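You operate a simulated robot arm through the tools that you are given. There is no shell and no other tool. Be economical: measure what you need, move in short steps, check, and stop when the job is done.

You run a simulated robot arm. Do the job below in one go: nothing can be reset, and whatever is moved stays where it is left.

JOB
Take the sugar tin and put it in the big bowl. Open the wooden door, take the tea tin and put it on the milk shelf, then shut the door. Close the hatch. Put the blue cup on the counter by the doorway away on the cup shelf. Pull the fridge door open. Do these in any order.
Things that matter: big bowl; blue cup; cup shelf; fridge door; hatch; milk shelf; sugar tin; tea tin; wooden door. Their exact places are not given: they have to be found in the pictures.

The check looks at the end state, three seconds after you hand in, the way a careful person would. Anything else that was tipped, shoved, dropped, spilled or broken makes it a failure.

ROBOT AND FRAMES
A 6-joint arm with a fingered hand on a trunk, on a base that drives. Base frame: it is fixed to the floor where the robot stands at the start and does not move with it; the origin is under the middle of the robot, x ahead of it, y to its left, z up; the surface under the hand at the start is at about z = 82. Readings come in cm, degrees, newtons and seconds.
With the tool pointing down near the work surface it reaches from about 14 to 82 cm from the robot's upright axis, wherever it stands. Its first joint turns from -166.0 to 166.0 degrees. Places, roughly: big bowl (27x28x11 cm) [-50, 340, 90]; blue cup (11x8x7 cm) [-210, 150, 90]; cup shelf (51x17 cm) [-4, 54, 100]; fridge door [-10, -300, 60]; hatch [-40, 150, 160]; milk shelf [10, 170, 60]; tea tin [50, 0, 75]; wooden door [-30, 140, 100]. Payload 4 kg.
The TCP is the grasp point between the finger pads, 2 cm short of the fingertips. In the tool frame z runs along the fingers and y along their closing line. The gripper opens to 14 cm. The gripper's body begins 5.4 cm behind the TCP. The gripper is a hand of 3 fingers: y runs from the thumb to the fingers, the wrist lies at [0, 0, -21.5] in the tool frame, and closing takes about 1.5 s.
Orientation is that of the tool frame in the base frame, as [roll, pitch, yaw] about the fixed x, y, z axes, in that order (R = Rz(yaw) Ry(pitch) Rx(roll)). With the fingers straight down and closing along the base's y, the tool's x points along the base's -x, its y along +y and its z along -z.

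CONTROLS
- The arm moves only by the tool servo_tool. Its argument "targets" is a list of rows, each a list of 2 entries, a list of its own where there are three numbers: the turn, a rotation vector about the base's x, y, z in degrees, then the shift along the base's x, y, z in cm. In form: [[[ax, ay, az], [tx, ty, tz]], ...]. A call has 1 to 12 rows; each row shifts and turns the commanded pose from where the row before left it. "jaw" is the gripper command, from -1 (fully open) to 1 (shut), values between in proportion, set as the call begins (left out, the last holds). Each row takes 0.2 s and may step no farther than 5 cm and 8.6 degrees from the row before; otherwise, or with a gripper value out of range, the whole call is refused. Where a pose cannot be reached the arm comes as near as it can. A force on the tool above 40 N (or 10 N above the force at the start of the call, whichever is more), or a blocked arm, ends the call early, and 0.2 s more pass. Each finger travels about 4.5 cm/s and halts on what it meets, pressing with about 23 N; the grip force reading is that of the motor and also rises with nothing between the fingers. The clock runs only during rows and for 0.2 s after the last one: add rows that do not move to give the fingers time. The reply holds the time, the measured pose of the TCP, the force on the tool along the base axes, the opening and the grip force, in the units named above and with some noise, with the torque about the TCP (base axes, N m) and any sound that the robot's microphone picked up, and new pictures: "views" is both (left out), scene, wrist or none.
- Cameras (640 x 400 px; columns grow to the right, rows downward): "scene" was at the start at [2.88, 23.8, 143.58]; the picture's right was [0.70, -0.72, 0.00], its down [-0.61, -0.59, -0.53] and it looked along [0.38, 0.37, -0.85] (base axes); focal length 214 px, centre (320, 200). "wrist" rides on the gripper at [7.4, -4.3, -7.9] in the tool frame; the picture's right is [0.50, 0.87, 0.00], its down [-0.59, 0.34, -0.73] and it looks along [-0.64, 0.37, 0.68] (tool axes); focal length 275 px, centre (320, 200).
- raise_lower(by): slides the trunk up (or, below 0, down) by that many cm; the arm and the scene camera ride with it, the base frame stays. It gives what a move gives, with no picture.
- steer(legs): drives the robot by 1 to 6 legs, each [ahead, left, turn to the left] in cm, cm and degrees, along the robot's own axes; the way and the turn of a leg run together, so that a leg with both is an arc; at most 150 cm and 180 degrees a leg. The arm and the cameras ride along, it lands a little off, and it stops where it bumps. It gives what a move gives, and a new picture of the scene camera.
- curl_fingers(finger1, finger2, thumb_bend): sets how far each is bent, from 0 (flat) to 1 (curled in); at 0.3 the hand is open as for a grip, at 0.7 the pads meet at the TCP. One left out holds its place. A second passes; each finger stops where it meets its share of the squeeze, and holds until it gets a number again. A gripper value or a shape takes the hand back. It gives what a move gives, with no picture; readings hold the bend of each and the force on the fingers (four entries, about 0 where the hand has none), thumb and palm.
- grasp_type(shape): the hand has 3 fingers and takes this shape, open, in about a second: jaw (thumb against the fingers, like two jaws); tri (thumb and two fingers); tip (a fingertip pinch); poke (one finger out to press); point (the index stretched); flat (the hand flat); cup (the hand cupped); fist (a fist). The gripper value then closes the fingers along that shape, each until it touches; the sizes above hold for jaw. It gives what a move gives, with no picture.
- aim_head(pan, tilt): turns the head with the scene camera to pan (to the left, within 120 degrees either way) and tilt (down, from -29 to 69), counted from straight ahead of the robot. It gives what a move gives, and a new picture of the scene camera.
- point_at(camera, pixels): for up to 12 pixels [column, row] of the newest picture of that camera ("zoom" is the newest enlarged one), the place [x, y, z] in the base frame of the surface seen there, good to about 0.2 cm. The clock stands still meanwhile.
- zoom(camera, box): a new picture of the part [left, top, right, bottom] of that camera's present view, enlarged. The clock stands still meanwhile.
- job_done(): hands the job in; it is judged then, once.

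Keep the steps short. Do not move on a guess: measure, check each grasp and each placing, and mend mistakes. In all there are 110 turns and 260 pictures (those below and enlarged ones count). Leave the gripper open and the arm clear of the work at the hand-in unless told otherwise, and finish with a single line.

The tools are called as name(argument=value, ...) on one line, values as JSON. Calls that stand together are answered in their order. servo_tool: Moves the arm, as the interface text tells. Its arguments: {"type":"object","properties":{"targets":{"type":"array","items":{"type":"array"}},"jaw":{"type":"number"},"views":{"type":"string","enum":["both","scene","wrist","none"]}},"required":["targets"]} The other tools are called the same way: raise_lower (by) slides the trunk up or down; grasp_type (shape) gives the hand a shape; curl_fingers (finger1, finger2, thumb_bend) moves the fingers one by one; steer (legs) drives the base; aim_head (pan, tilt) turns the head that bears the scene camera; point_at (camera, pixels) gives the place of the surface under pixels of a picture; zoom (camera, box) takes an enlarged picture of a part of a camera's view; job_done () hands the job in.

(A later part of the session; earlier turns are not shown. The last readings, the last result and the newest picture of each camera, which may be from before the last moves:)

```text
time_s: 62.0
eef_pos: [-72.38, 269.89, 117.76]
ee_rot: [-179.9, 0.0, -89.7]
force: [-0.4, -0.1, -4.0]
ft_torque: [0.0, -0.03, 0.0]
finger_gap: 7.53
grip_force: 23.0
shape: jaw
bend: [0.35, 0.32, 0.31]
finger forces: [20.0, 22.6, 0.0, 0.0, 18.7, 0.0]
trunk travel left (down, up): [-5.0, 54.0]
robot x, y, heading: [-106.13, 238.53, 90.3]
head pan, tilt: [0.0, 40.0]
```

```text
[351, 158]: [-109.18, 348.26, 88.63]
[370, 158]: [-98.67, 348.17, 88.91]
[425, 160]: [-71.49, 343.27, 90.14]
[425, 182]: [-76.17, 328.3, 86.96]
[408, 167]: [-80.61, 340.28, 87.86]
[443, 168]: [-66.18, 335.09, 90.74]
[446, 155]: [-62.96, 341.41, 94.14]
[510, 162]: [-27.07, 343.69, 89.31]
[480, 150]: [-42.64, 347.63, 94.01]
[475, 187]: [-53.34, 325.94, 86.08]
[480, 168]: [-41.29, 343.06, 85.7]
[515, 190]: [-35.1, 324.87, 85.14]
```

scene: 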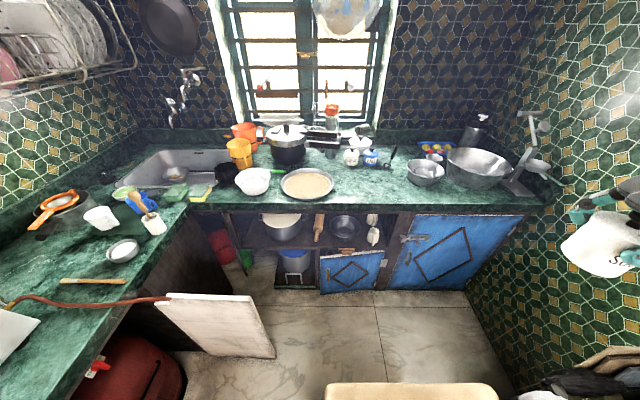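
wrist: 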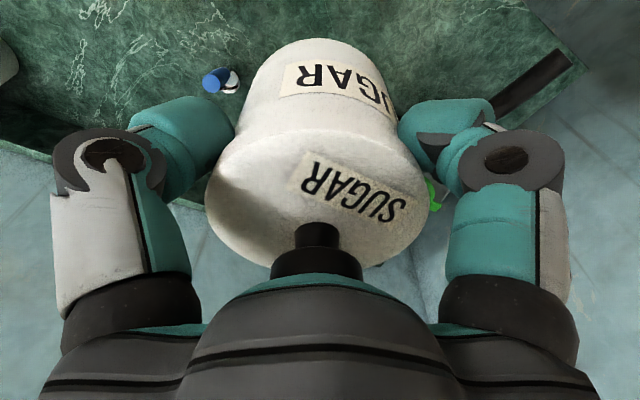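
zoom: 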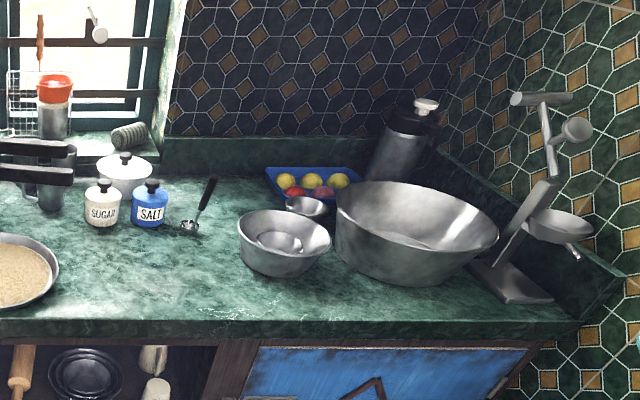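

zoom(camera="scene", box=[335, 130, 415, 180])

point_at(camera="zoom", pixels=[[82, 195], [172, 195], [130, 160], [130, 260], [130, 120], [238, 195], [325, 195], [280, 130]])

```text
8.00 times, centred on (375, 155) of scene
```

zoom: 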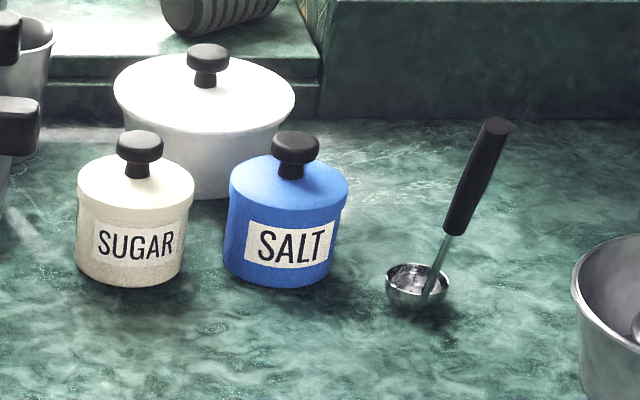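

```text
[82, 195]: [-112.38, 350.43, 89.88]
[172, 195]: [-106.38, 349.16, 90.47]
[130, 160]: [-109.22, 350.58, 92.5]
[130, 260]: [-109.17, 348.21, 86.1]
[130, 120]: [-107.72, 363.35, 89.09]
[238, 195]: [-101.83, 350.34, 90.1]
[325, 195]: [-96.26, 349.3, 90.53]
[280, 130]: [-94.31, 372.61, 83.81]
```

Two sugar jars exist: the one I hold matches the TEA tin's style (labelled lid, same set); the other is a small shaker paired with SALT. I keep the tin I hold. The big bowl is the large one at about (478,168). I drive closer: ahead 36, right 14.

steer(legs=[[36, -14, 0]])

aim_head(pan=-15, tilt=45)

```text
time_s: 64.4
eef_pos: [-58.69, 306.06, 117.8]
ee_rot: [-180.0, 0.0, -89.6]
force: [0.6, 0.2, -4.1]
ft_torque: [-0.02, 0.01, -0.01]
finger_gap: 7.53
grip_force: 23.7
shape: jaw
bend: [0.35, 0.32, 0.31]
finger forces: [20.1, 22.6, 0.0, 0.0, 18.8, 0.0]
trunk travel left (down, up): [-5.0, 54.0]
robot x, y, heading: [-92.7, 274.94, 90.5]
head pan, tilt: [0.0, 40.0]
```

scene: 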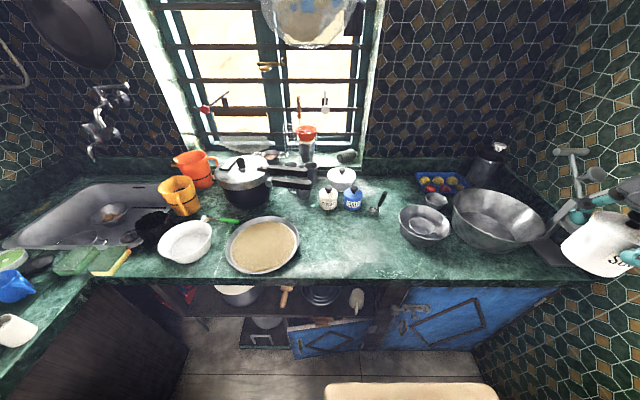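

```text
time_s: 65.2
eef_pos: [-58.79, 306.14, 117.84]
ee_rot: [-180.0, 0.0, -89.6]
force: [-0.5, 0.8, -4.0]
ft_torque: [-0.01, -0.01, 0.02]
finger_gap: 7.53
grip_force: 23.1
shape: jaw
bend: [0.35, 0.32, 0.31]
finger forces: [20.1, 22.6, 0.0, 0.0, 18.8, 0.0]
trunk travel left (down, up): [-5.0, 54.0]
robot x, y, heading: [-92.31, 274.27, 90.5]
head pan, tilt: [-15.0, 45.0]
```

scene: 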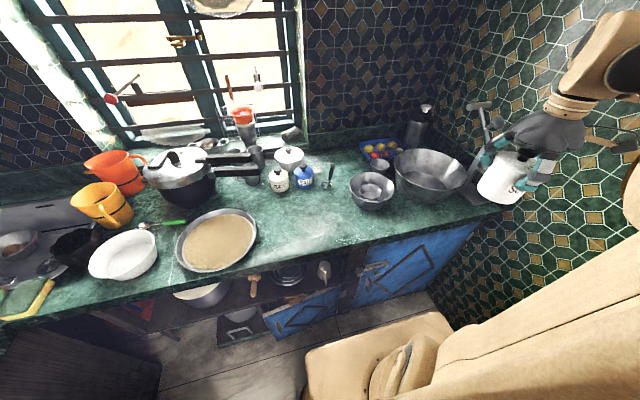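

zoom(camera="scene", box=[370, 90, 530, 220])

point_at(camera="scene", pixels=[[396, 158], [467, 178], [422, 149], [424, 190], [432, 168], [425, 180], [440, 175], [482, 160], [478, 125]])

```text
3.08 times, centred on (450, 155) of scene
```

zoom: 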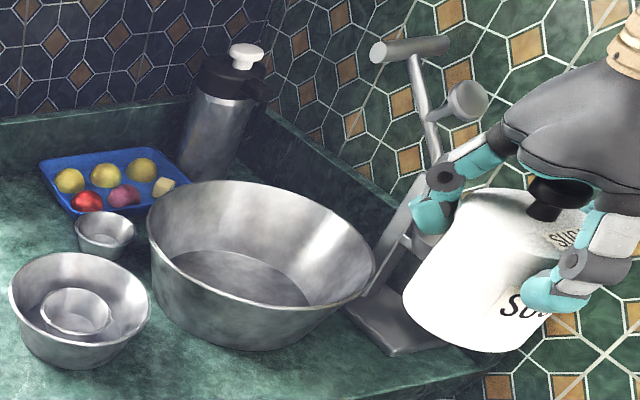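

```text
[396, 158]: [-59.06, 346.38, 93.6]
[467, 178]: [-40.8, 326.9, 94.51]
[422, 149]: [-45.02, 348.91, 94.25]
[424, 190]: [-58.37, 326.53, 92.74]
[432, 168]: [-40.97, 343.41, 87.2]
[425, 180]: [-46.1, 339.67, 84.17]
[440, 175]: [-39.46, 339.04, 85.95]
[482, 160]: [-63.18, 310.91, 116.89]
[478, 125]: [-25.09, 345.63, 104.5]
```

Rim circle centre about [-49.6, 336.5], radius 13.7, rim z 94, floor about z 84; bowl empty. I move over the centre and lower to z 99.

servo_tool(targets=[[[0, 0, 0], [1.3, 4.35, 0]], [[0, 0, 0], [1.3, 4.35, 0]], [[0, 0, 0], [1.3, 4.35, 0]], [[0, 0, 0], [1.3, 4.35, 0]], [[0, 0, 0], [1.3, 4.35, 0]], [[0, 0, 0], [1.3, 4.35, 0]], [[0, 0, 0], [1.3, 4.35, 0]], [[0, 0, 0], [0, 0, -5]], [[0, 0, 0], [0, 0, -5]], [[0, 0, 0], [0, 0, -5]], [[0, 0, 0], [0, 0, -3]], [[0, 0, 0], [0, 0, 0]]])

```text
time_s: 67.8
eef_pos: [-50.63, 335.43, 98.82]
ee_rot: [-180.0, 0.0, -89.6]
force: [-0.2, -1.0, -2.6]
ft_torque: [-0.02, -0.02, 0.0]
finger_gap: 7.54
grip_force: 22.8
shape: jaw
bend: [0.35, 0.31, 0.31]
finger forces: [19.7, 23.0, 0.1, 0.1, 19.4, 0.0]
out of reach, approached as far as the arm can: row 7
trunk travel left (down, up): [-5.0, 54.0]
robot x, y, heading: [-92.79, 274.69, 90.3]
head pan, tilt: [-15.0, 45.0]
```

scene: 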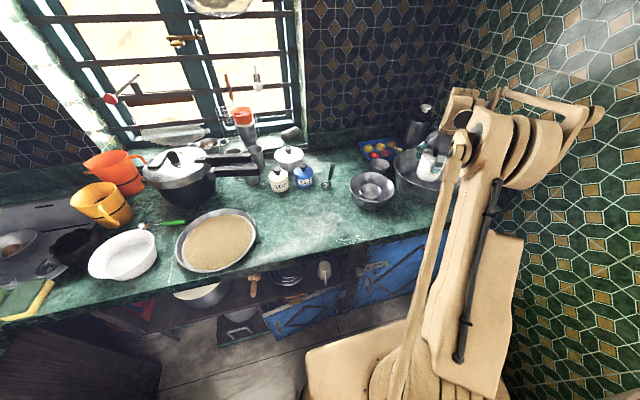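
wrist: 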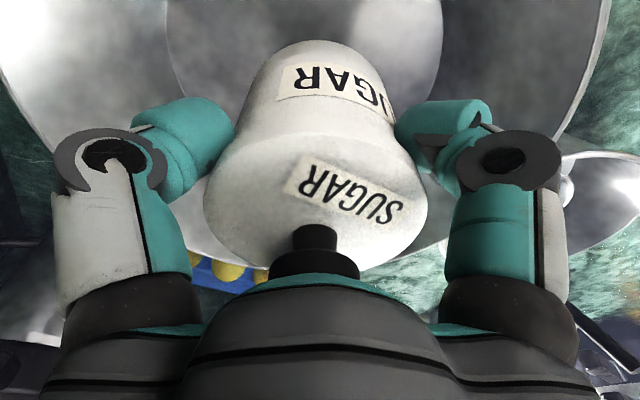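

Centred in the bowl. Lowering slowly until it touches the floor of the bowl (~z 92).

servo_tool(targets=[[[0, 0, 0], [0.5, 0.3, -1.5]], [[0, 0, 0], [0.3, 0.3, -1.5]], [[0, 0, 0], [0, 0, -1.2]], [[0, 0, 0], [0, 0, -0.8]], [[0, 0, 0], [0, 0, -0.6]], [[0, 0, 0], [0, 0, -0.5]], [[0, 0, 0], [0, 0, 0]]])

```text
time_s: 69.3
eef_pos: [-49.73, 336.05, 92.93]
ee_rot: [-179.9, -0.1, -89.6]
force: [-0.1, -1.0, -3.6]
ft_torque: [0.0, 0.0, 0.0]
finger_gap: 7.53
grip_force: 22.5
shape: jaw
bend: [0.35, 0.31, 0.31]
finger forces: [19.7, 23.0, 0.1, 0.0, 19.3, 0.0]
trunk travel left (down, up): [-5.0, 54.0]
robot x, y, heading: [-92.68, 274.44, 90.3]
head pan, tilt: [-15.0, 45.0]
```

scene: 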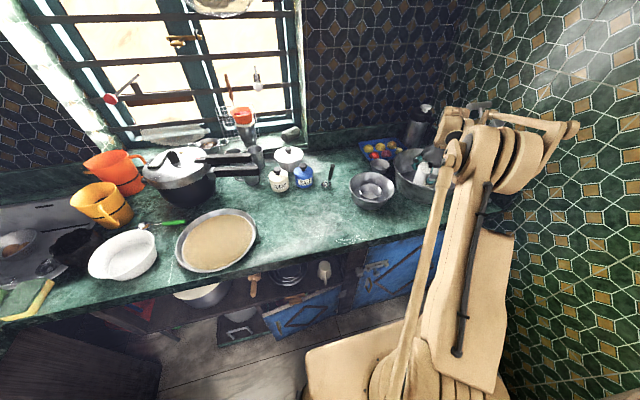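
wrist: 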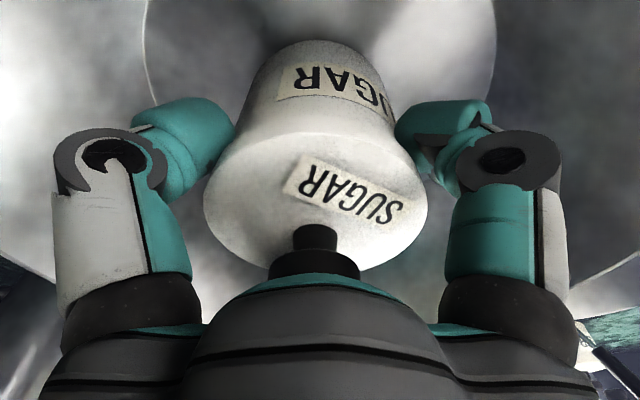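

Not touching yet; a few finer steps down.

servo_tool(targets=[[[0, 0, 0], [0, 0, -0.4]], [[0, 0, 0], [0, 0, -0.4]], [[0, 0, 0], [0, 0, -0.3]], [[0, 0, 0], [0, 0, -0.3]], [[0, 0, 0], [0, 0, 0]]], views="none")

```text
time_s: 70.6
eef_pos: [-49.72, 335.79, 91.83]
ee_rot: [-179.8, 0.2, -89.6]
force: [1.7, 3.1, 27.6]
ft_torque: [0.23, 0.0, -0.2]
finger_gap: 7.61
grip_force: 22.9
shape: jaw
bend: [0.35, 0.3, 0.31]
finger forces: [24.3, 27.0, 0.0, 0.0, 22.5, 0.0]
trunk travel left (down, up): [-5.0, 54.0]
robot x, y, heading: [-92.59, 274.74, 90.4]
head pan, tilt: [-15.0, 45.0]
stopped in row 5: the force on the tool passed its limit at 40 N (the readings are from after the stop); the commanded pose is now the measured one
```

Bottom touched (z 91.8). I ease up a little, open, and rise straight up.

servo_tool(targets=[[[0, 0, 0], [0, 0, 0.3]], [[0, 0, 0], [0, 0, 0]]], views="none")

servo_tool(targets=[[[0, 0, 0], [0, 0, 0]], [[0, 0, 0], [0, 0, 0]], [[0, 0, 0], [0, 0, 0]], [[0, 0, 0], [0, 0, 0]], [[0, 0, 0], [0, 0, 0]], [[0, 0, 0], [0, 0, 0]], [[0, 0, 0], [0, 0, 0]], [[0, 0, 0], [0, 0, 0]]], jaw=-1, views="wrist")

```text
time_s: 71.2
eef_pos: [-49.73, 335.78, 91.99]
ee_rot: [-179.9, 0.1, -89.6]
force: [-0.3, -1.2, 8.8]
ft_torque: [0.12, 0.06, -0.07]
finger_gap: 7.61
grip_force: 22.8
shape: jaw
bend: [0.35, 0.3, 0.31]
finger forces: [23.8, 24.9, 0.0, 0.0, 21.1, 0.0]
trunk travel left (down, up): [-5.0, 54.0]
robot x, y, heading: [-92.6, 274.45, 90.7]
head pan, tilt: [-15.0, 45.0]
```

```text
time_s: 73.0
eef_pos: [-49.66, 335.9, 91.89]
ee_rot: [180.0, 0.0, -89.6]
force: [0.1, 0.6, 0.0]
ft_torque: [0.0, 0.0, 0.04]
finger_gap: 14.0
grip_force: 0.0
shape: jaw
bend: [0.3, 0.3, 0.3]
finger forces: [0.0, 0.0, 0.0, 0.0, 0.0, 0.0]
trunk travel left (down, up): [-5.0, 54.0]
robot x, y, heading: [-92.29, 274.71, 90.4]
head pan, tilt: [-15.0, 45.0]
```

wrist: 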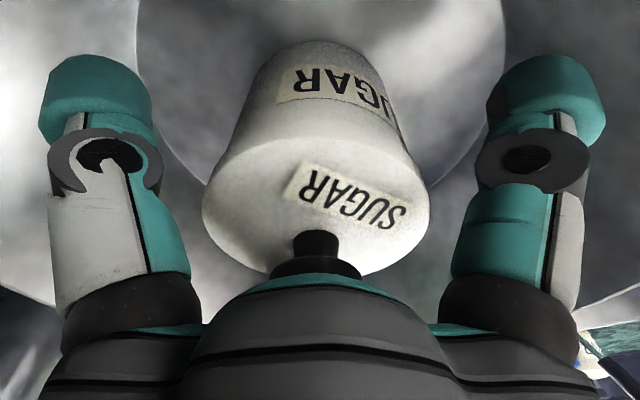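

servo_tool(targets=[[[0, 0, 0], [0, 0, 4]], [[0, 0, 0], [0, 0, 5]], [[0, 0, 0], [0, 0, 5]], [[0, 0, 0], [0, 0, 5]], [[0, 0, 0], [0, 0, 5]], [[0, 0, 0], [-3, -4, 0]], [[0, 0, 0], [-3, -4, 0]], [[0, 0, 0], [-3, -4, 0]], [[0, 0, 0], [-3, -4, 0]], [[0, 0, 0], [-3, -4, 0]], [[0, 0, 0], [-3, -4, 0]], [[0, 0, 0], [0, 0, 0]]], views="scene")

zoom(camera="scene", box=[340, 90, 540, 220])

```text
time_s: 75.6
eef_pos: [-67.56, 311.9, 115.86]
ee_rot: [-179.9, -0.1, -89.6]
force: [0.3, -0.1, 0.1]
ft_torque: [0.02, 0.01, -0.01]
finger_gap: 14.01
grip_force: 0.1
shape: jaw
bend: [0.3, 0.3, 0.3]
finger forces: [0.1, 0.0, 0.0, 0.0, 0.1, 0.0]
trunk travel left (down, up): [-5.0, 54.0]
robot x, y, heading: [-92.8, 274.47, 90.4]
head pan, tilt: [-15.0, 45.0]
```

scene: 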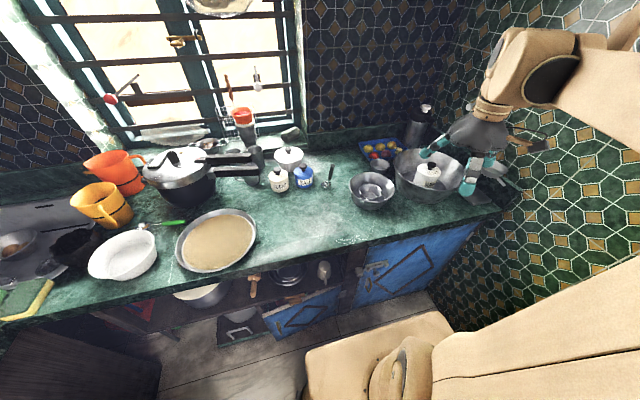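

```text
3.08 times, centred on (440, 155) of scene
```

zoom: 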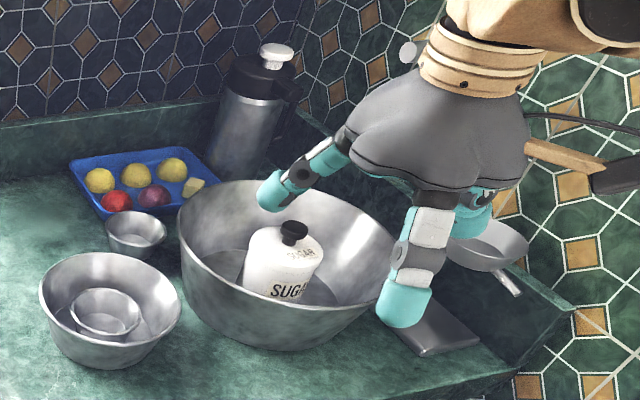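

Sugar tin stands upright in the bowl. Now back out down the gap to y ≈ 138.

steer(legs=[[-36, 14, 0], [-100, 1, 0]])

aim_head(pan=80, tilt=35)

aim_head(pan=-75, tilt=5)

```text
time_s: 82.8
eef_pos: [-81.6, 175.62, 115.99]
ee_rot: [-179.9, 0.0, -89.1]
force: [-0.5, 0.0, 0.6]
ft_torque: [0.0, -0.03, -0.01]
finger_gap: 14.01
grip_force: 0.0
shape: jaw
bend: [0.3, 0.3, 0.3]
finger forces: [0.0, 0.0, 0.0, 0.0, 0.0, 0.0]
trunk travel left (down, up): [-5.0, 54.0]
robot x, y, heading: [-106.21, 138.24, 91.0]
head pan, tilt: [-15.0, 45.0]
```

scene: 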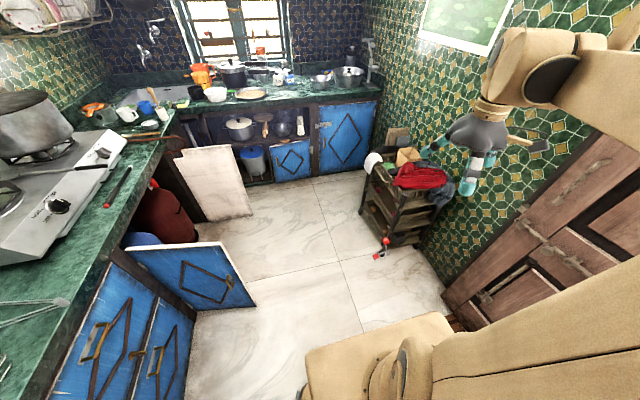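

```text
time_s: 84.5
eef_pos: [-81.62, 175.58, 115.91]
ee_rot: [-179.9, 0.0, -89.1]
force: [-0.2, 0.0, -0.5]
ft_torque: [0.02, 0.01, -0.01]
finger_gap: 14.02
grip_force: 0.1
shape: jaw
bend: [0.3, 0.3, 0.3]
finger forces: [0.0, 0.0, 0.0, 0.0, 0.0, 0.0]
trunk travel left (down, up): [-5.0, 54.0]
robot x, y, heading: [-106.35, 138.32, 91.0]
head pan, tilt: [80.0, 35.0]
```

scene: 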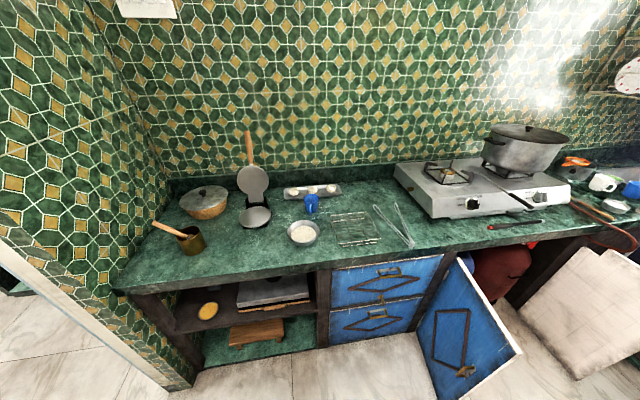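

```text
time_s: 86.9
eef_pos: [-81.64, 175.61, 115.97]
ee_rot: [179.9, 0.0, -89.1]
force: [0.2, 0.1, -0.1]
ft_torque: [0.0, 0.03, 0.05]
finger_gap: 14.02
grip_force: 0.0
shape: jaw
bend: [0.3, 0.3, 0.3]
finger forces: [0.1, 0.0, 0.1, 0.0, 0.1, 0.0]
trunk travel left (down, up): [-5.0, 54.0]
robot x, y, heading: [-106.21, 138.04, 90.9]
head pan, tilt: [-75.0, 5.0]
```

scene: 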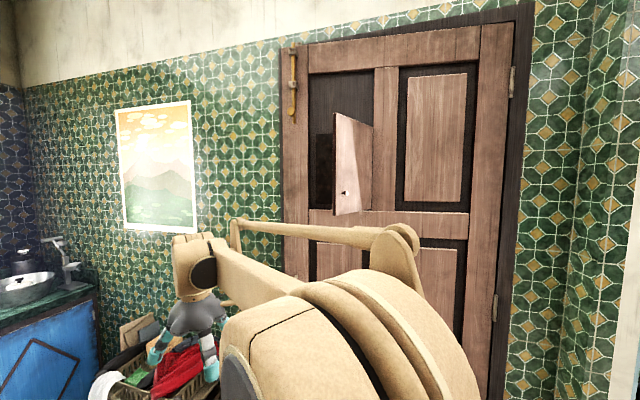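

The hatch is in view with its knob at (343,192). I measure it and the door hardware.

zoom(camera="scene", box=[270, 40, 410, 230])

point_at(camera="scene", pixels=[[336, 118], [336, 210], [371, 130], [370, 205], [343, 192], [322, 160], [380, 150], [300, 200], [292, 60], [292, 115], [510, 85], [500, 250]])

aim_head(pan=-62, tilt=45)

```text
2.11 times, centred on (340, 135) of scene
```

zoom: 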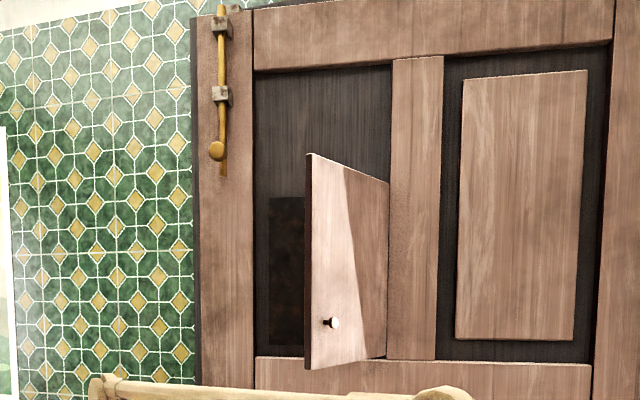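

```text
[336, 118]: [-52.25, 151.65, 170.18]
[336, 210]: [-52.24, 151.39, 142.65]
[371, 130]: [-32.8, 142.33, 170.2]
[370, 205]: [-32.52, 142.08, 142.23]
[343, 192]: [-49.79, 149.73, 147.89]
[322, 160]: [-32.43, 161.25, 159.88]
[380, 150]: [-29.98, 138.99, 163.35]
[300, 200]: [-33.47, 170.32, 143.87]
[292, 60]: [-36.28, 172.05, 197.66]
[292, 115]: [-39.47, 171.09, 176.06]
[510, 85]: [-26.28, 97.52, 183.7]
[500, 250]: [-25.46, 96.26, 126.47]
```

```text
time_s: 88.0
eef_pos: [-81.67, 175.42, 115.83]
ee_rot: [-180.0, 0.0, -89.1]
force: [0.8, -0.5, -0.3]
ft_torque: [-0.01, 0.02, 0.01]
finger_gap: 13.99
grip_force: 0.1
shape: jaw
bend: [0.3, 0.3, 0.3]
finger forces: [0.1, 0.0, 0.0, 0.0, 0.0, 0.0]
trunk travel left (down, up): [-5.0, 54.0]
robot x, y, heading: [-106.13, 138.18, 90.8]
head pan, tilt: [-62.0, 45.0]
```

scene: 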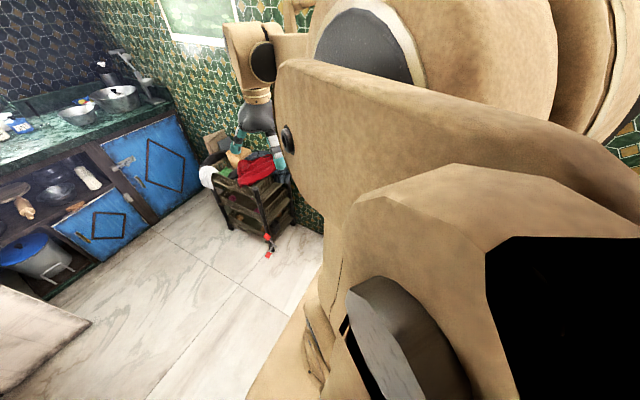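

Hatch: hinge line at [-32.6,142], free edge at [-52,151.5], z 142–170. I now look at the door's lower hardware.

aim_head(pan=-32, tilt=25)

aim_head(pan=-90, tilt=50)

```text
time_s: 89.0
eef_pos: [-81.59, 175.64, 115.97]
ee_rot: [-179.9, 0.0, -89.1]
force: [0.7, -0.6, 0.0]
ft_torque: [0.0, -0.01, -0.01]
finger_gap: 14.03
grip_force: 0.0
shape: jaw
bend: [0.3, 0.3, 0.3]
finger forces: [0.0, 0.1, 0.1, 0.1, 0.0, 0.0]
trunk travel left (down, up): [-5.0, 54.0]
robot x, y, heading: [-106.16, 137.83, 90.7]
head pan, tilt: [-32.0, 25.0]
```

scene: 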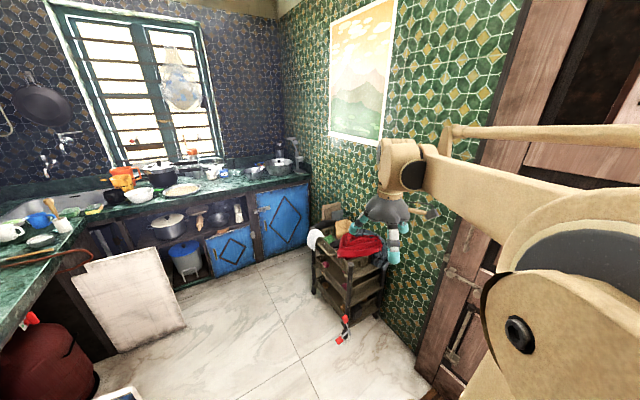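

```text
time_s: 90.2
eef_pos: [-81.56, 175.67, 115.89]
ee_rot: [-180.0, 0.0, -89.1]
force: [-0.2, 1.0, 0.8]
ft_torque: [-0.02, 0.03, 0.0]
finger_gap: 14.0
grip_force: 0.1
shape: jaw
bend: [0.3, 0.3, 0.3]
finger forces: [0.0, 0.0, 0.1, 0.1, 0.0, 0.0]
trunk travel left (down, up): [-5.0, 54.0]
robot x, y, heading: [-105.88, 138.19, 90.9]
head pan, tilt: [-90.0, 50.0]
```

scene: 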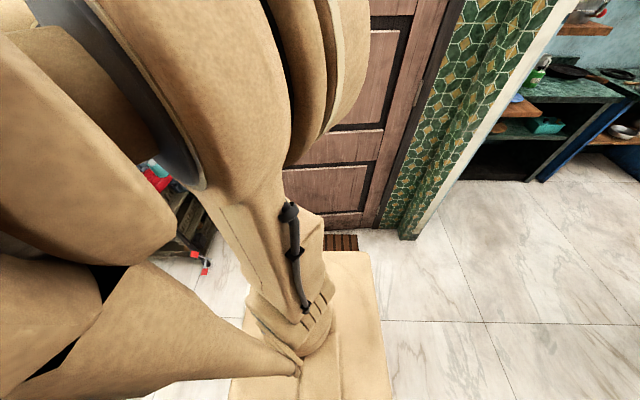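

I measure the base footprint, then step left and turn to face the door.

point_at(camera="scene", pixels=[[372, 256], [388, 395], [335, 255], [232, 385], [350, 300], [340, 243]])

steer(legs=[[0, 20, 0], [0, 0, -91]])

aim_head(pan=0, tilt=25)

```text
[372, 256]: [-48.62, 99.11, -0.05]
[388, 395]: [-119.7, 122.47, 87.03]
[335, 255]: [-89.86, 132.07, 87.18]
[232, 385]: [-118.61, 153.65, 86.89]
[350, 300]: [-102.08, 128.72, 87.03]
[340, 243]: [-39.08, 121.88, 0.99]
```

```text
time_s: 95.7
eef_pos: [-88.98, 112.67, 115.86]
ee_rot: [-180.0, 0.1, 179.9]
force: [0.8, 1.2, -0.9]
ft_torque: [0.03, -0.01, 0.01]
finger_gap: 14.01
grip_force: 0.1
shape: jaw
bend: [0.3, 0.3, 0.3]
finger forces: [0.0, 0.1, 0.1, 0.0, 0.0, 0.0]
trunk travel left (down, up): [-5.0, 54.0]
robot x, y, heading: [-125.99, 137.83, -0.4]
head pan, tilt: [-90.0, 50.0]
```

scene: 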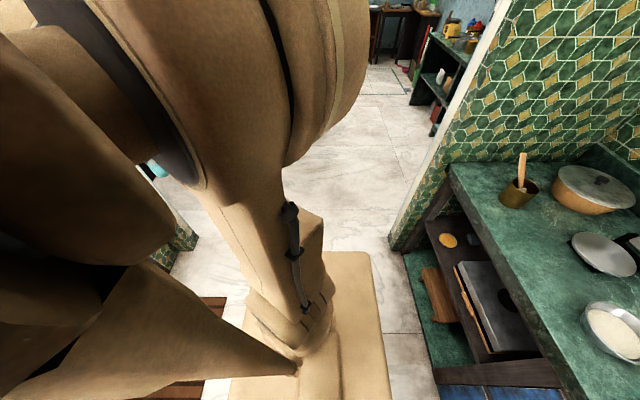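

```text
time_s: 97.3
eef_pos: [-88.93, 112.63, 115.9]
ee_rot: [-179.9, 0.0, 180.0]
force: [0.9, -1.1, 0.4]
ft_torque: [-0.03, 0.02, 0.01]
finger_gap: 13.99
grip_force: 0.0
shape: jaw
bend: [0.3, 0.3, 0.3]
finger forces: [0.0, 0.0, 0.0, 0.1, 0.0, 0.0]
trunk travel left (down, up): [-5.0, 54.0]
robot x, y, heading: [-126.48, 138.11, -0.4]
head pan, tilt: [0.0, 25.0]
```

scene: 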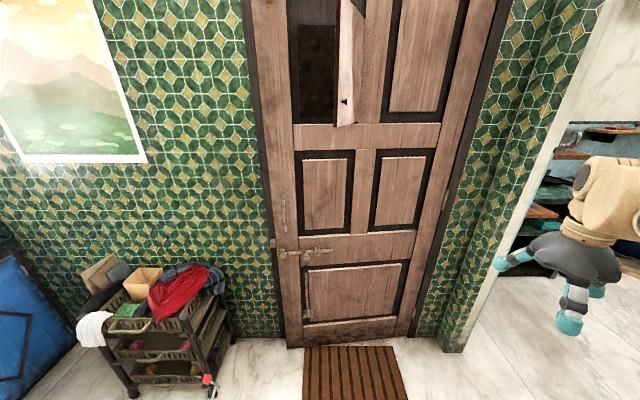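

Now the whole door is visible; I zoom the hardware at left.

zoom(camera="scene", box=[240, 180, 400, 340])

point_at(camera="scene", pixels=[[275, 245], [290, 252], [330, 250], [307, 295], [285, 200], [290, 300], [420, 300], [440, 200], [340, 245], [318, 252], [270, 300], [405, 335]])

aim_head(pan=0, tilt=-10)

zoom(camera="scene", box=[240, 40, 420, 260])

```text
2.50 times, centred on (320, 260) of scene
```

zoom: 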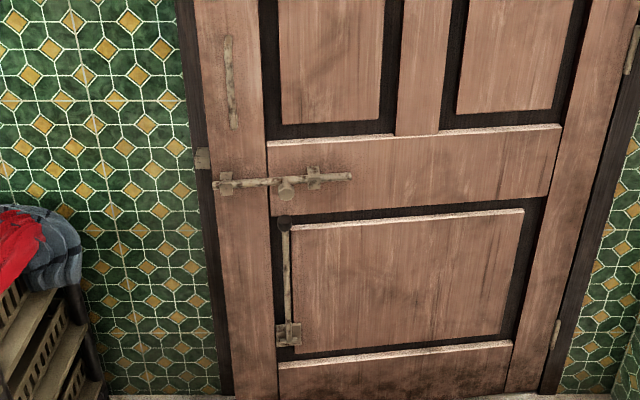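

```text
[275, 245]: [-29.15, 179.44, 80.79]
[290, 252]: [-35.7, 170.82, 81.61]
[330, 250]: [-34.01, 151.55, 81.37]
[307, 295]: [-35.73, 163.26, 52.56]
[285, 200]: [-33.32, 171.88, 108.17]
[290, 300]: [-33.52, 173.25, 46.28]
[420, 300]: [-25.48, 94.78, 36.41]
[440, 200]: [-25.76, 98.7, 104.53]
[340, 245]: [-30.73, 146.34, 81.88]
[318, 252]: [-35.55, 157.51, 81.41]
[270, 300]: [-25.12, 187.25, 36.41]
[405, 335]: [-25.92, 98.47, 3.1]
```

```text
time_s: 98.3
eef_pos: [-89.07, 112.65, 115.93]
ee_rot: [179.9, 0.0, 179.9]
force: [-0.1, -0.1, 0.2]
ft_torque: [-0.02, 0.02, 0.02]
finger_gap: 13.99
grip_force: 0.0
shape: jaw
bend: [0.3, 0.3, 0.3]
finger forces: [0.0, 0.1, 0.0, 0.0, 0.0, 0.0]
trunk travel left (down, up): [-5.0, 54.0]
robot x, y, heading: [-126.14, 137.71, -0.3]
head pan, tilt: [0.0, -10.0]
```

scene: 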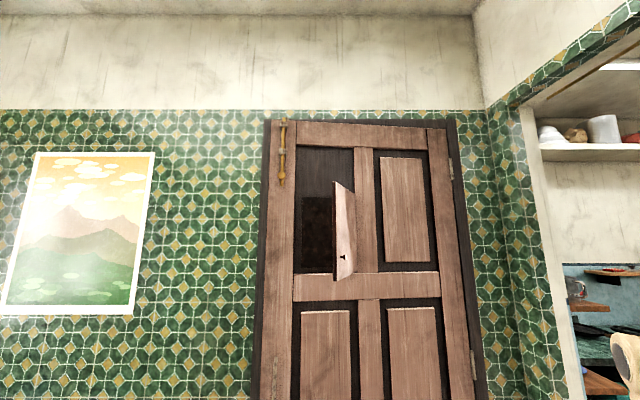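

```text
1.82 times, centred on (330, 150) of scene
```

zoom: 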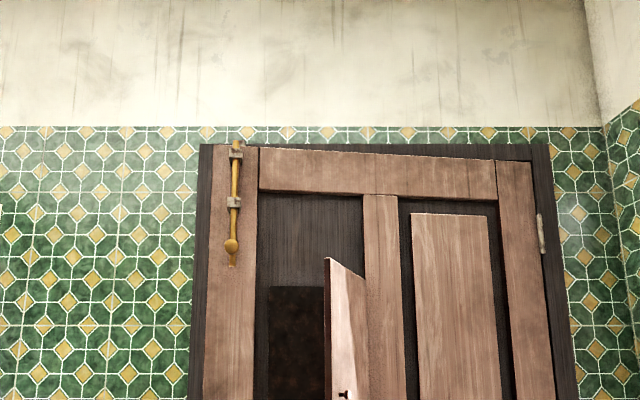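

The door is ajar about 6° (hinge [-25.5,97], free edge [-33.4,173]); bolts are drawn. There's a vertical pull bar around [-33,172,105]. I look closer at it.

aim_head(pan=25, tilt=22)

zoom(camera="scene", box=[370, 140, 470, 280])

```text
time_s: 99.3
eef_pos: [-89.08, 112.81, 115.95]
ee_rot: [-180.0, 0.0, 180.0]
force: [-0.5, 0.5, 0.5]
ft_torque: [-0.02, -0.03, -0.02]
finger_gap: 14.0
grip_force: 0.0
shape: jaw
bend: [0.3, 0.3, 0.3]
finger forces: [0.0, 0.0, 0.1, 0.1, 0.1, 0.0]
trunk travel left (down, up): [-5.0, 54.0]
robot x, y, heading: [-126.09, 137.54, -0.1]
head pan, tilt: [25.0, 22.0]
```

scene: 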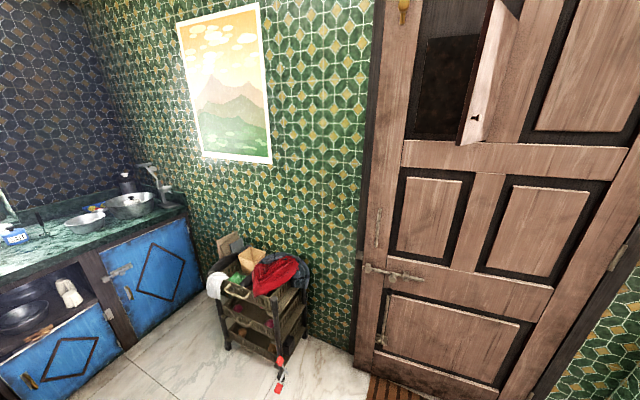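

```text
2.86 times, centred on (420, 210) of scene
```

zoom: 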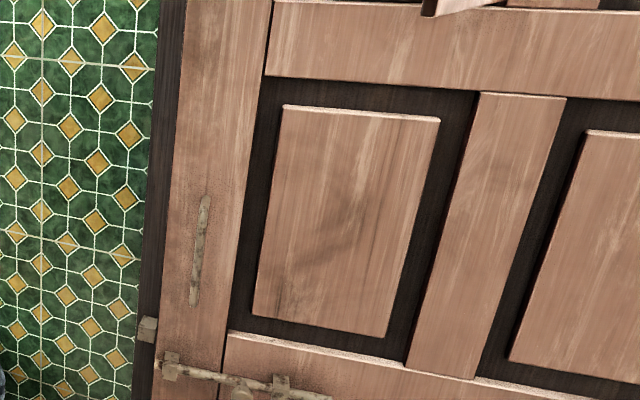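

point_at(camera="zoom", pixels=[[200, 210], [199, 240], [196, 270], [193, 298], [212, 250], [180, 250], [150, 328], [170, 360], [245, 385], [160, 150], [172, 150], [240, 150]])

```text
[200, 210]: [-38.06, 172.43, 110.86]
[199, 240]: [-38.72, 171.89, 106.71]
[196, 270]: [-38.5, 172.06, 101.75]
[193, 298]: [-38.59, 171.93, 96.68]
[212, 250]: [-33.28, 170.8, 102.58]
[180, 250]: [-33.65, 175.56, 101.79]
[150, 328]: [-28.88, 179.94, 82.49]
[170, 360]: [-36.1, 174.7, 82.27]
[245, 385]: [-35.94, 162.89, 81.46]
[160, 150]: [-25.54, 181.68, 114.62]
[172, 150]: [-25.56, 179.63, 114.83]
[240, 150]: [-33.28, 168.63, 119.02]
```

The bar stands 5 cm off the door at about [-38, 172.2, 96–112]. I'll shift the robot back 4 and left 7, turn the hand to point at the door (+x), and approach.

steer(legs=[[-4, 7, 0]])

servo_tool(targets=[[[0, -8.2, 0], [0, 2, 0]], [[0, -8.2, 0], [0, 3, 0]], [[0, -8.2, 0], [0, 3, 0]], [[0, -8.2, 0], [0, 3, 0]], [[0, -8.2, 0], [0, 3, 0]], [[0, -8.2, 0], [0, 3, 0]], [[0, -8.2, 0], [0, 3, -1]], [[0, -8.2, 0], [0, 3, -2]], [[0, -8.2, 0], [0, 3, -2]], [[0, -8.2, 0], [0, 3, -2]], [[0, -8.0, 0], [0, 3, -2]], [[0, 0, 0], [0, 0, 0]]])

```text
time_s: 100.4
eef_pos: [-93.19, 119.84, 116.02]
ee_rot: [-179.9, 0.1, 179.9]
force: [0.4, 0.6, 0.8]
ft_torque: [-0.02, 0.0, -0.01]
finger_gap: 13.99
grip_force: 0.0
shape: jaw
bend: [0.3, 0.3, 0.3]
finger forces: [0.1, 0.0, 0.0, 0.0, 0.0, 0.0]
trunk travel left (down, up): [-5.0, 54.0]
robot x, y, heading: [-129.87, 144.77, -0.0]
head pan, tilt: [25.0, 22.0]
```

scene: 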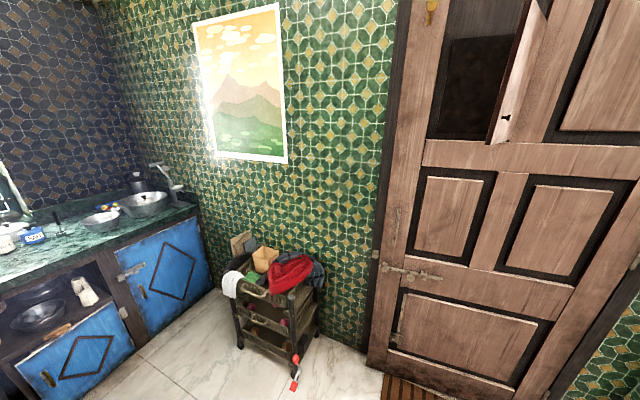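

```text
time_s: 102.9
eef_pos: [-89.13, 153.9, 110.24]
ee_rot: [118.4, 89.7, 118.2]
force: [-1.7, 0.4, 0.0]
ft_torque: [0.0, 0.02, 0.0]
finger_gap: 14.01
grip_force: 0.0
shape: jaw
bend: [0.3, 0.3, 0.3]
finger forces: [0.1, 0.1, 0.1, 0.1, 0.0, 0.0]
out of reach, approached as far as the arm can: row 11
trunk travel left (down, up): [-5.0, 54.0]
robot x, y, heading: [-129.89, 145.11, -0.3]
head pan, tilt: [25.0, 22.0]
stopped in row 12: the arm was blocked; the commanded pose is now the measured one
```

scene: 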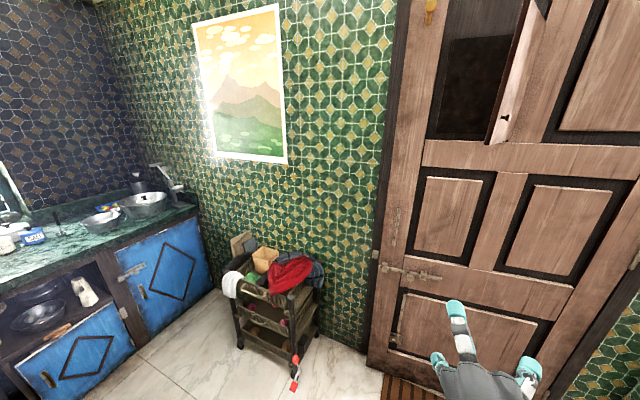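
wrist: 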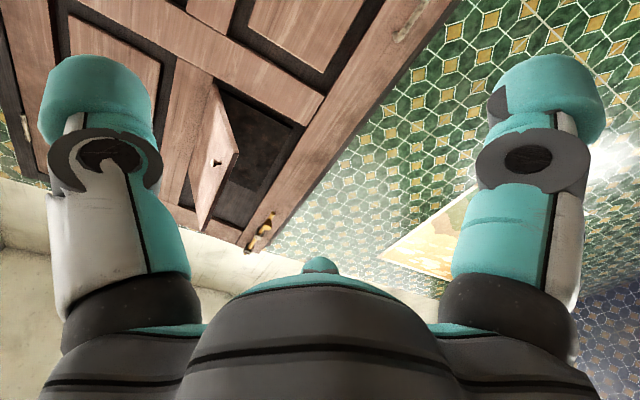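

Hand points at the door now. I move to in front of the bar: [-50, 172.2, 105].

servo_tool(targets=[[[0, 0, 0], [4.4, 1, 0]], [[0, 0, 0], [4.4, 2, 0]], [[0, 0, 0], [4.4, 2, -0.6]], [[0, 0, 0], [4.4, 2.2, -0.6]], [[0, 0, 0], [4.4, 2.2, -0.6]], [[0, 0, 0], [4.4, 2.2, -0.6]], [[0, 0, 0], [4.4, 2.2, -0.6]], [[0, 0, 0], [4.4, 2.2, -0.6]], [[0, 0, 0], [3.8, 2.5, -0.6]], [[0, 0, 0], [0, 0, 0]]])

```text
time_s: 105.1
eef_pos: [-49.96, 172.6, 105.83]
ee_rot: [133.4, 89.7, 133.5]
force: [0.0, 1.1, 0.3]
ft_torque: [-0.01, -0.04, 0.0]
finger_gap: 14.0
grip_force: 0.0
shape: jaw
bend: [0.3, 0.3, 0.3]
finger forces: [0.0, 0.0, 0.0, 0.0, 0.0, 0.0]
trunk travel left (down, up): [-5.0, 54.0]
robot x, y, heading: [-130.08, 144.75, -0.1]
head pan, tilt: [25.0, 22.0]
```

scene: 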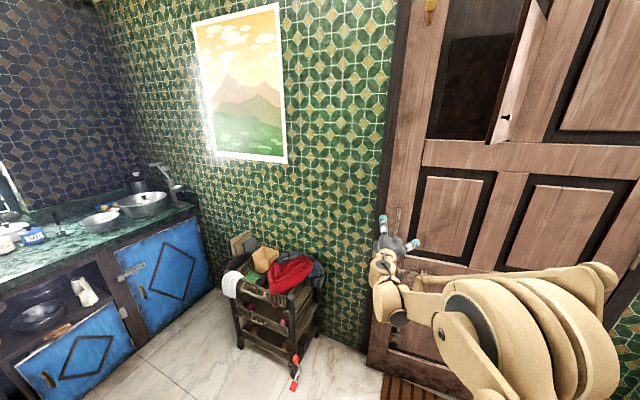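
wrist: 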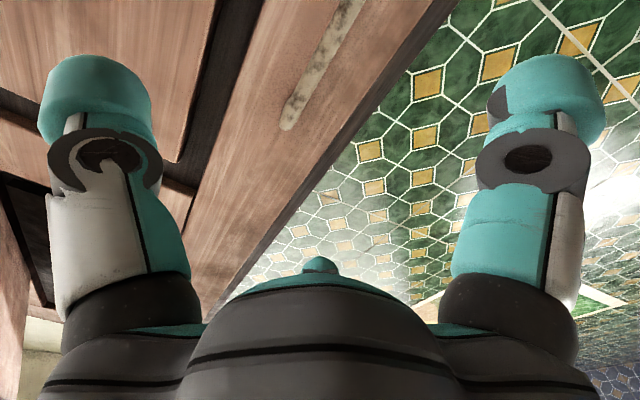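

The bar shows between the fingers. I go in 12 cm and close.

servo_tool(targets=[[[0, 0, 0], [4, 0, 0]], [[0, 0, 0], [4, -0.2, 0]], [[0, 0, 0], [2.5, -0.2, 0]], [[0, 0, 0], [1.6, 0, 0]], [[0, 0, 0], [0, 0, 0]]], views="wrist")

servo_tool(targets=[[[0, 0, 0], [0, 0, 0]], [[0, 0, 0], [0, 0, 0]], [[0, 0, 0], [0, 0, 0]], [[0, 0, 0], [0, 0, 0]], [[0, 0, 0], [0, 0, 0]], [[0, 0, 0], [0, 0, 0]], [[0, 0, 0], [0, 0, 0]], [[0, 0, 0], [0, 0, 0]], [[0, 0, 0], [0, 0, 0]], [[0, 0, 0], [0, 0, 0]]], jaw=1, views="both")

```text
time_s: 106.3
eef_pos: [-37.95, 171.96, 105.88]
ee_rot: [133.9, 89.6, 134.1]
force: [0.0, -0.3, 0.2]
ft_torque: [0.02, -0.01, 0.04]
finger_gap: 14.01
grip_force: 0.2
shape: jaw
bend: [0.3, 0.3, 0.3]
finger forces: [0.0, 0.1, 0.0, 0.0, 0.0, 0.0]
trunk travel left (down, up): [-5.0, 54.0]
robot x, y, heading: [-130.07, 145.05, 0.0]
head pan, tilt: [25.0, 22.0]
```

wrist: 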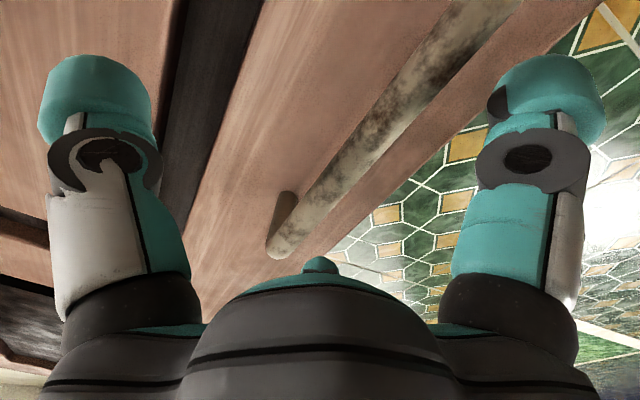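

```text
time_s: 108.5
eef_pos: [-37.95, 172.03, 105.82]
ee_rot: [134.8, 89.7, 135.0]
force: [0.8, -0.1, -2.1]
ft_torque: [0.02, -0.01, 0.0]
finger_gap: 1.27
grip_force: 23.3
shape: jaw
bend: [0.98, 0.99, 0.8]
finger forces: [15.4, 16.2, 0.0, 0.0, 27.8, 0.0]
trunk travel left (down, up): [-5.0, 54.0]
robot x, y, heading: [-130.03, 144.93, -0.2]
head pan, tilt: [25.0, 22.0]
```

scene: 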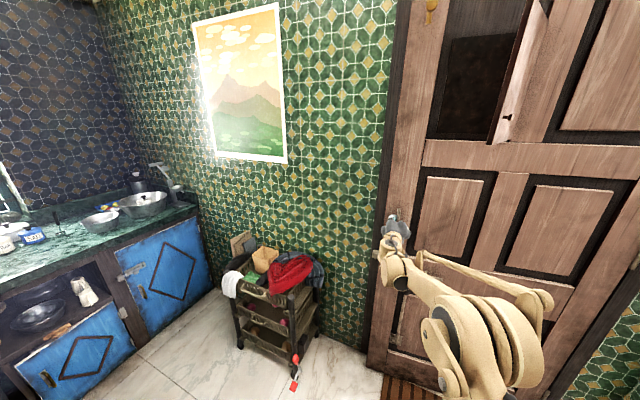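
wrist: 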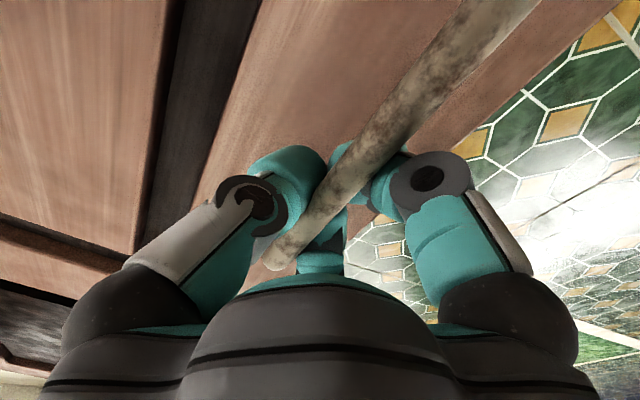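

Bar gripped (1.3 cm). I pull along the door's arc (radius 76 about the hinge), turning the hand half as much.

servo_tool(targets=[[[0, 0, 1.7], [-2.3, -0.42, 0]], [[0, 0, 1.7], [-2.31, -0.5, 0]], [[0, 0, 1.7], [-2.26, -0.56, 0]], [[0, 0, 1.7], [-2.22, -0.62, 0]], [[0, 0, 1.7], [-2.2, -0.7, 0]], [[0, 0, 1.7], [-2.21, -0.75, 0]], [[0, 0, 1.7], [-2.15, -0.83, 0]], [[0, 0, 1.7], [-2.16, -0.89, 0]], [[0, 0, 1.7], [-2.1, -0.96, 0]], [[0, 0, 1.7], [-2.1, -1.02, 0]], [[0, 0, 0], [0, 0, 0]]])

```text
time_s: 110.9
eef_pos: [-59.92, 164.93, 105.97]
ee_rot: [120.7, 89.7, 137.7]
force: [-0.1, 1.5, -4.6]
ft_torque: [-0.07, -0.11, -0.06]
finger_gap: 1.24
grip_force: 23.4
shape: jaw
bend: [0.99, 0.99, 0.79]
finger forces: [16.3, 18.5, 0.0, 0.0, 28.1, 0.0]
trunk travel left (down, up): [-5.0, 54.0]
robot x, y, heading: [-130.07, 144.65, -0.1]
head pan, tilt: [25.0, 22.0]
```

scene: 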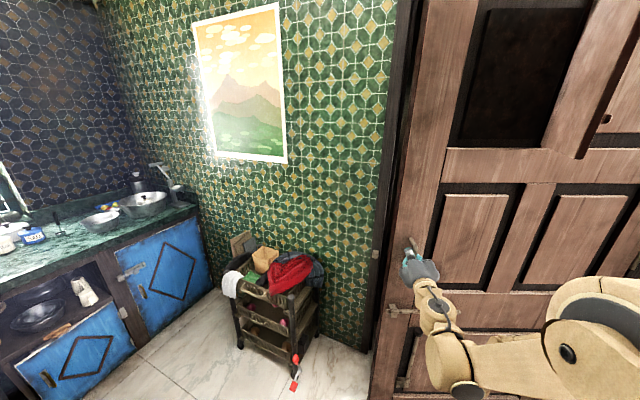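
wrist: 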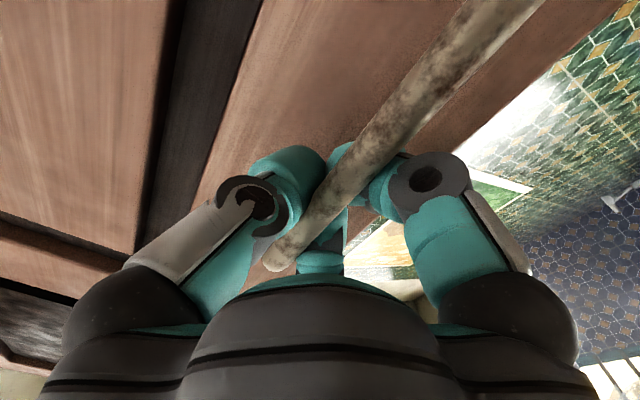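

Door follows with little force (now ~21°). Continuing to about 40°.

servo_tool(targets=[[[0, 0, 1.7], [-2.12, -1.12, 0]], [[0, 0, 1.7], [-2.07, -1.18, 0]], [[0, 0, 1.7], [-2.03, -1.25, 0]], [[0, 0, 1.7], [-2.0, -1.31, 0]], [[0, 0, 1.7], [-1.95, -1.38, 0]], [[0, 0, 1.7], [-2.12, -1.59, 0]], [[0, 0, 1.7], [-2.06, -1.67, 0]], [[0, 0, 1.7], [-2.0, -1.74, 0]], [[0, 0, 1.7], [-1.95, -1.81, 0]], [[0, 0, 1.7], [-1.87, -1.88, 0]], [[0, 0, 0], [0, 0, 0]]])

```text
time_s: 113.3
eef_pos: [-79.89, 149.68, 106.45]
ee_rot: [139.7, 89.5, 173.6]
force: [0.2, -0.4, 0.2]
ft_torque: [0.01, -0.02, -0.02]
finger_gap: 1.16
grip_force: 23.1
shape: jaw
bend: [0.99, 1.0, 0.77]
finger forces: [0.0, 0.0, 0.0, 0.0, 0.0, 0.1]
out of reach, approached as far as the arm can: row 10
trunk travel left (down, up): [-5.0, 54.0]
robot x, y, heading: [-130.2, 144.72, -0.2]
head pan, tilt: [25.0, 22.0]
```

scene: 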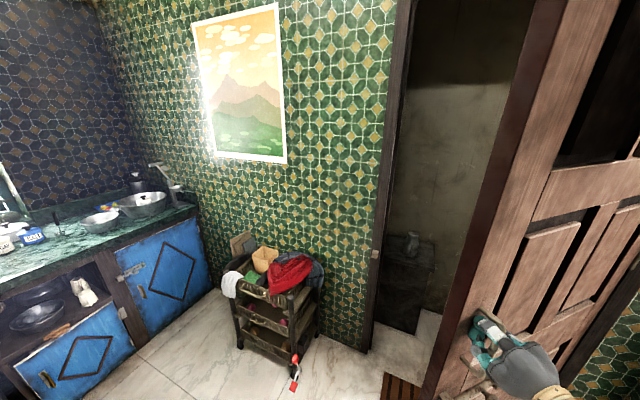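
wrist: 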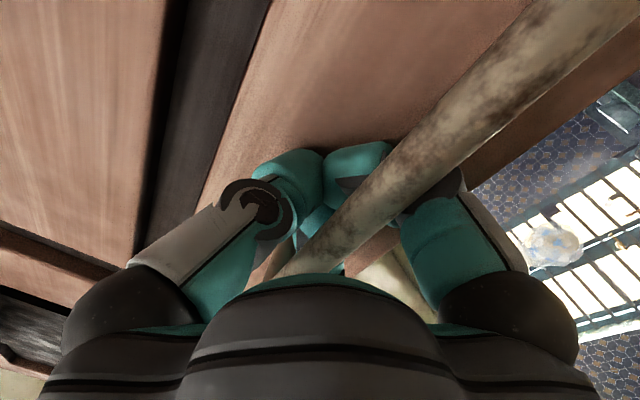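

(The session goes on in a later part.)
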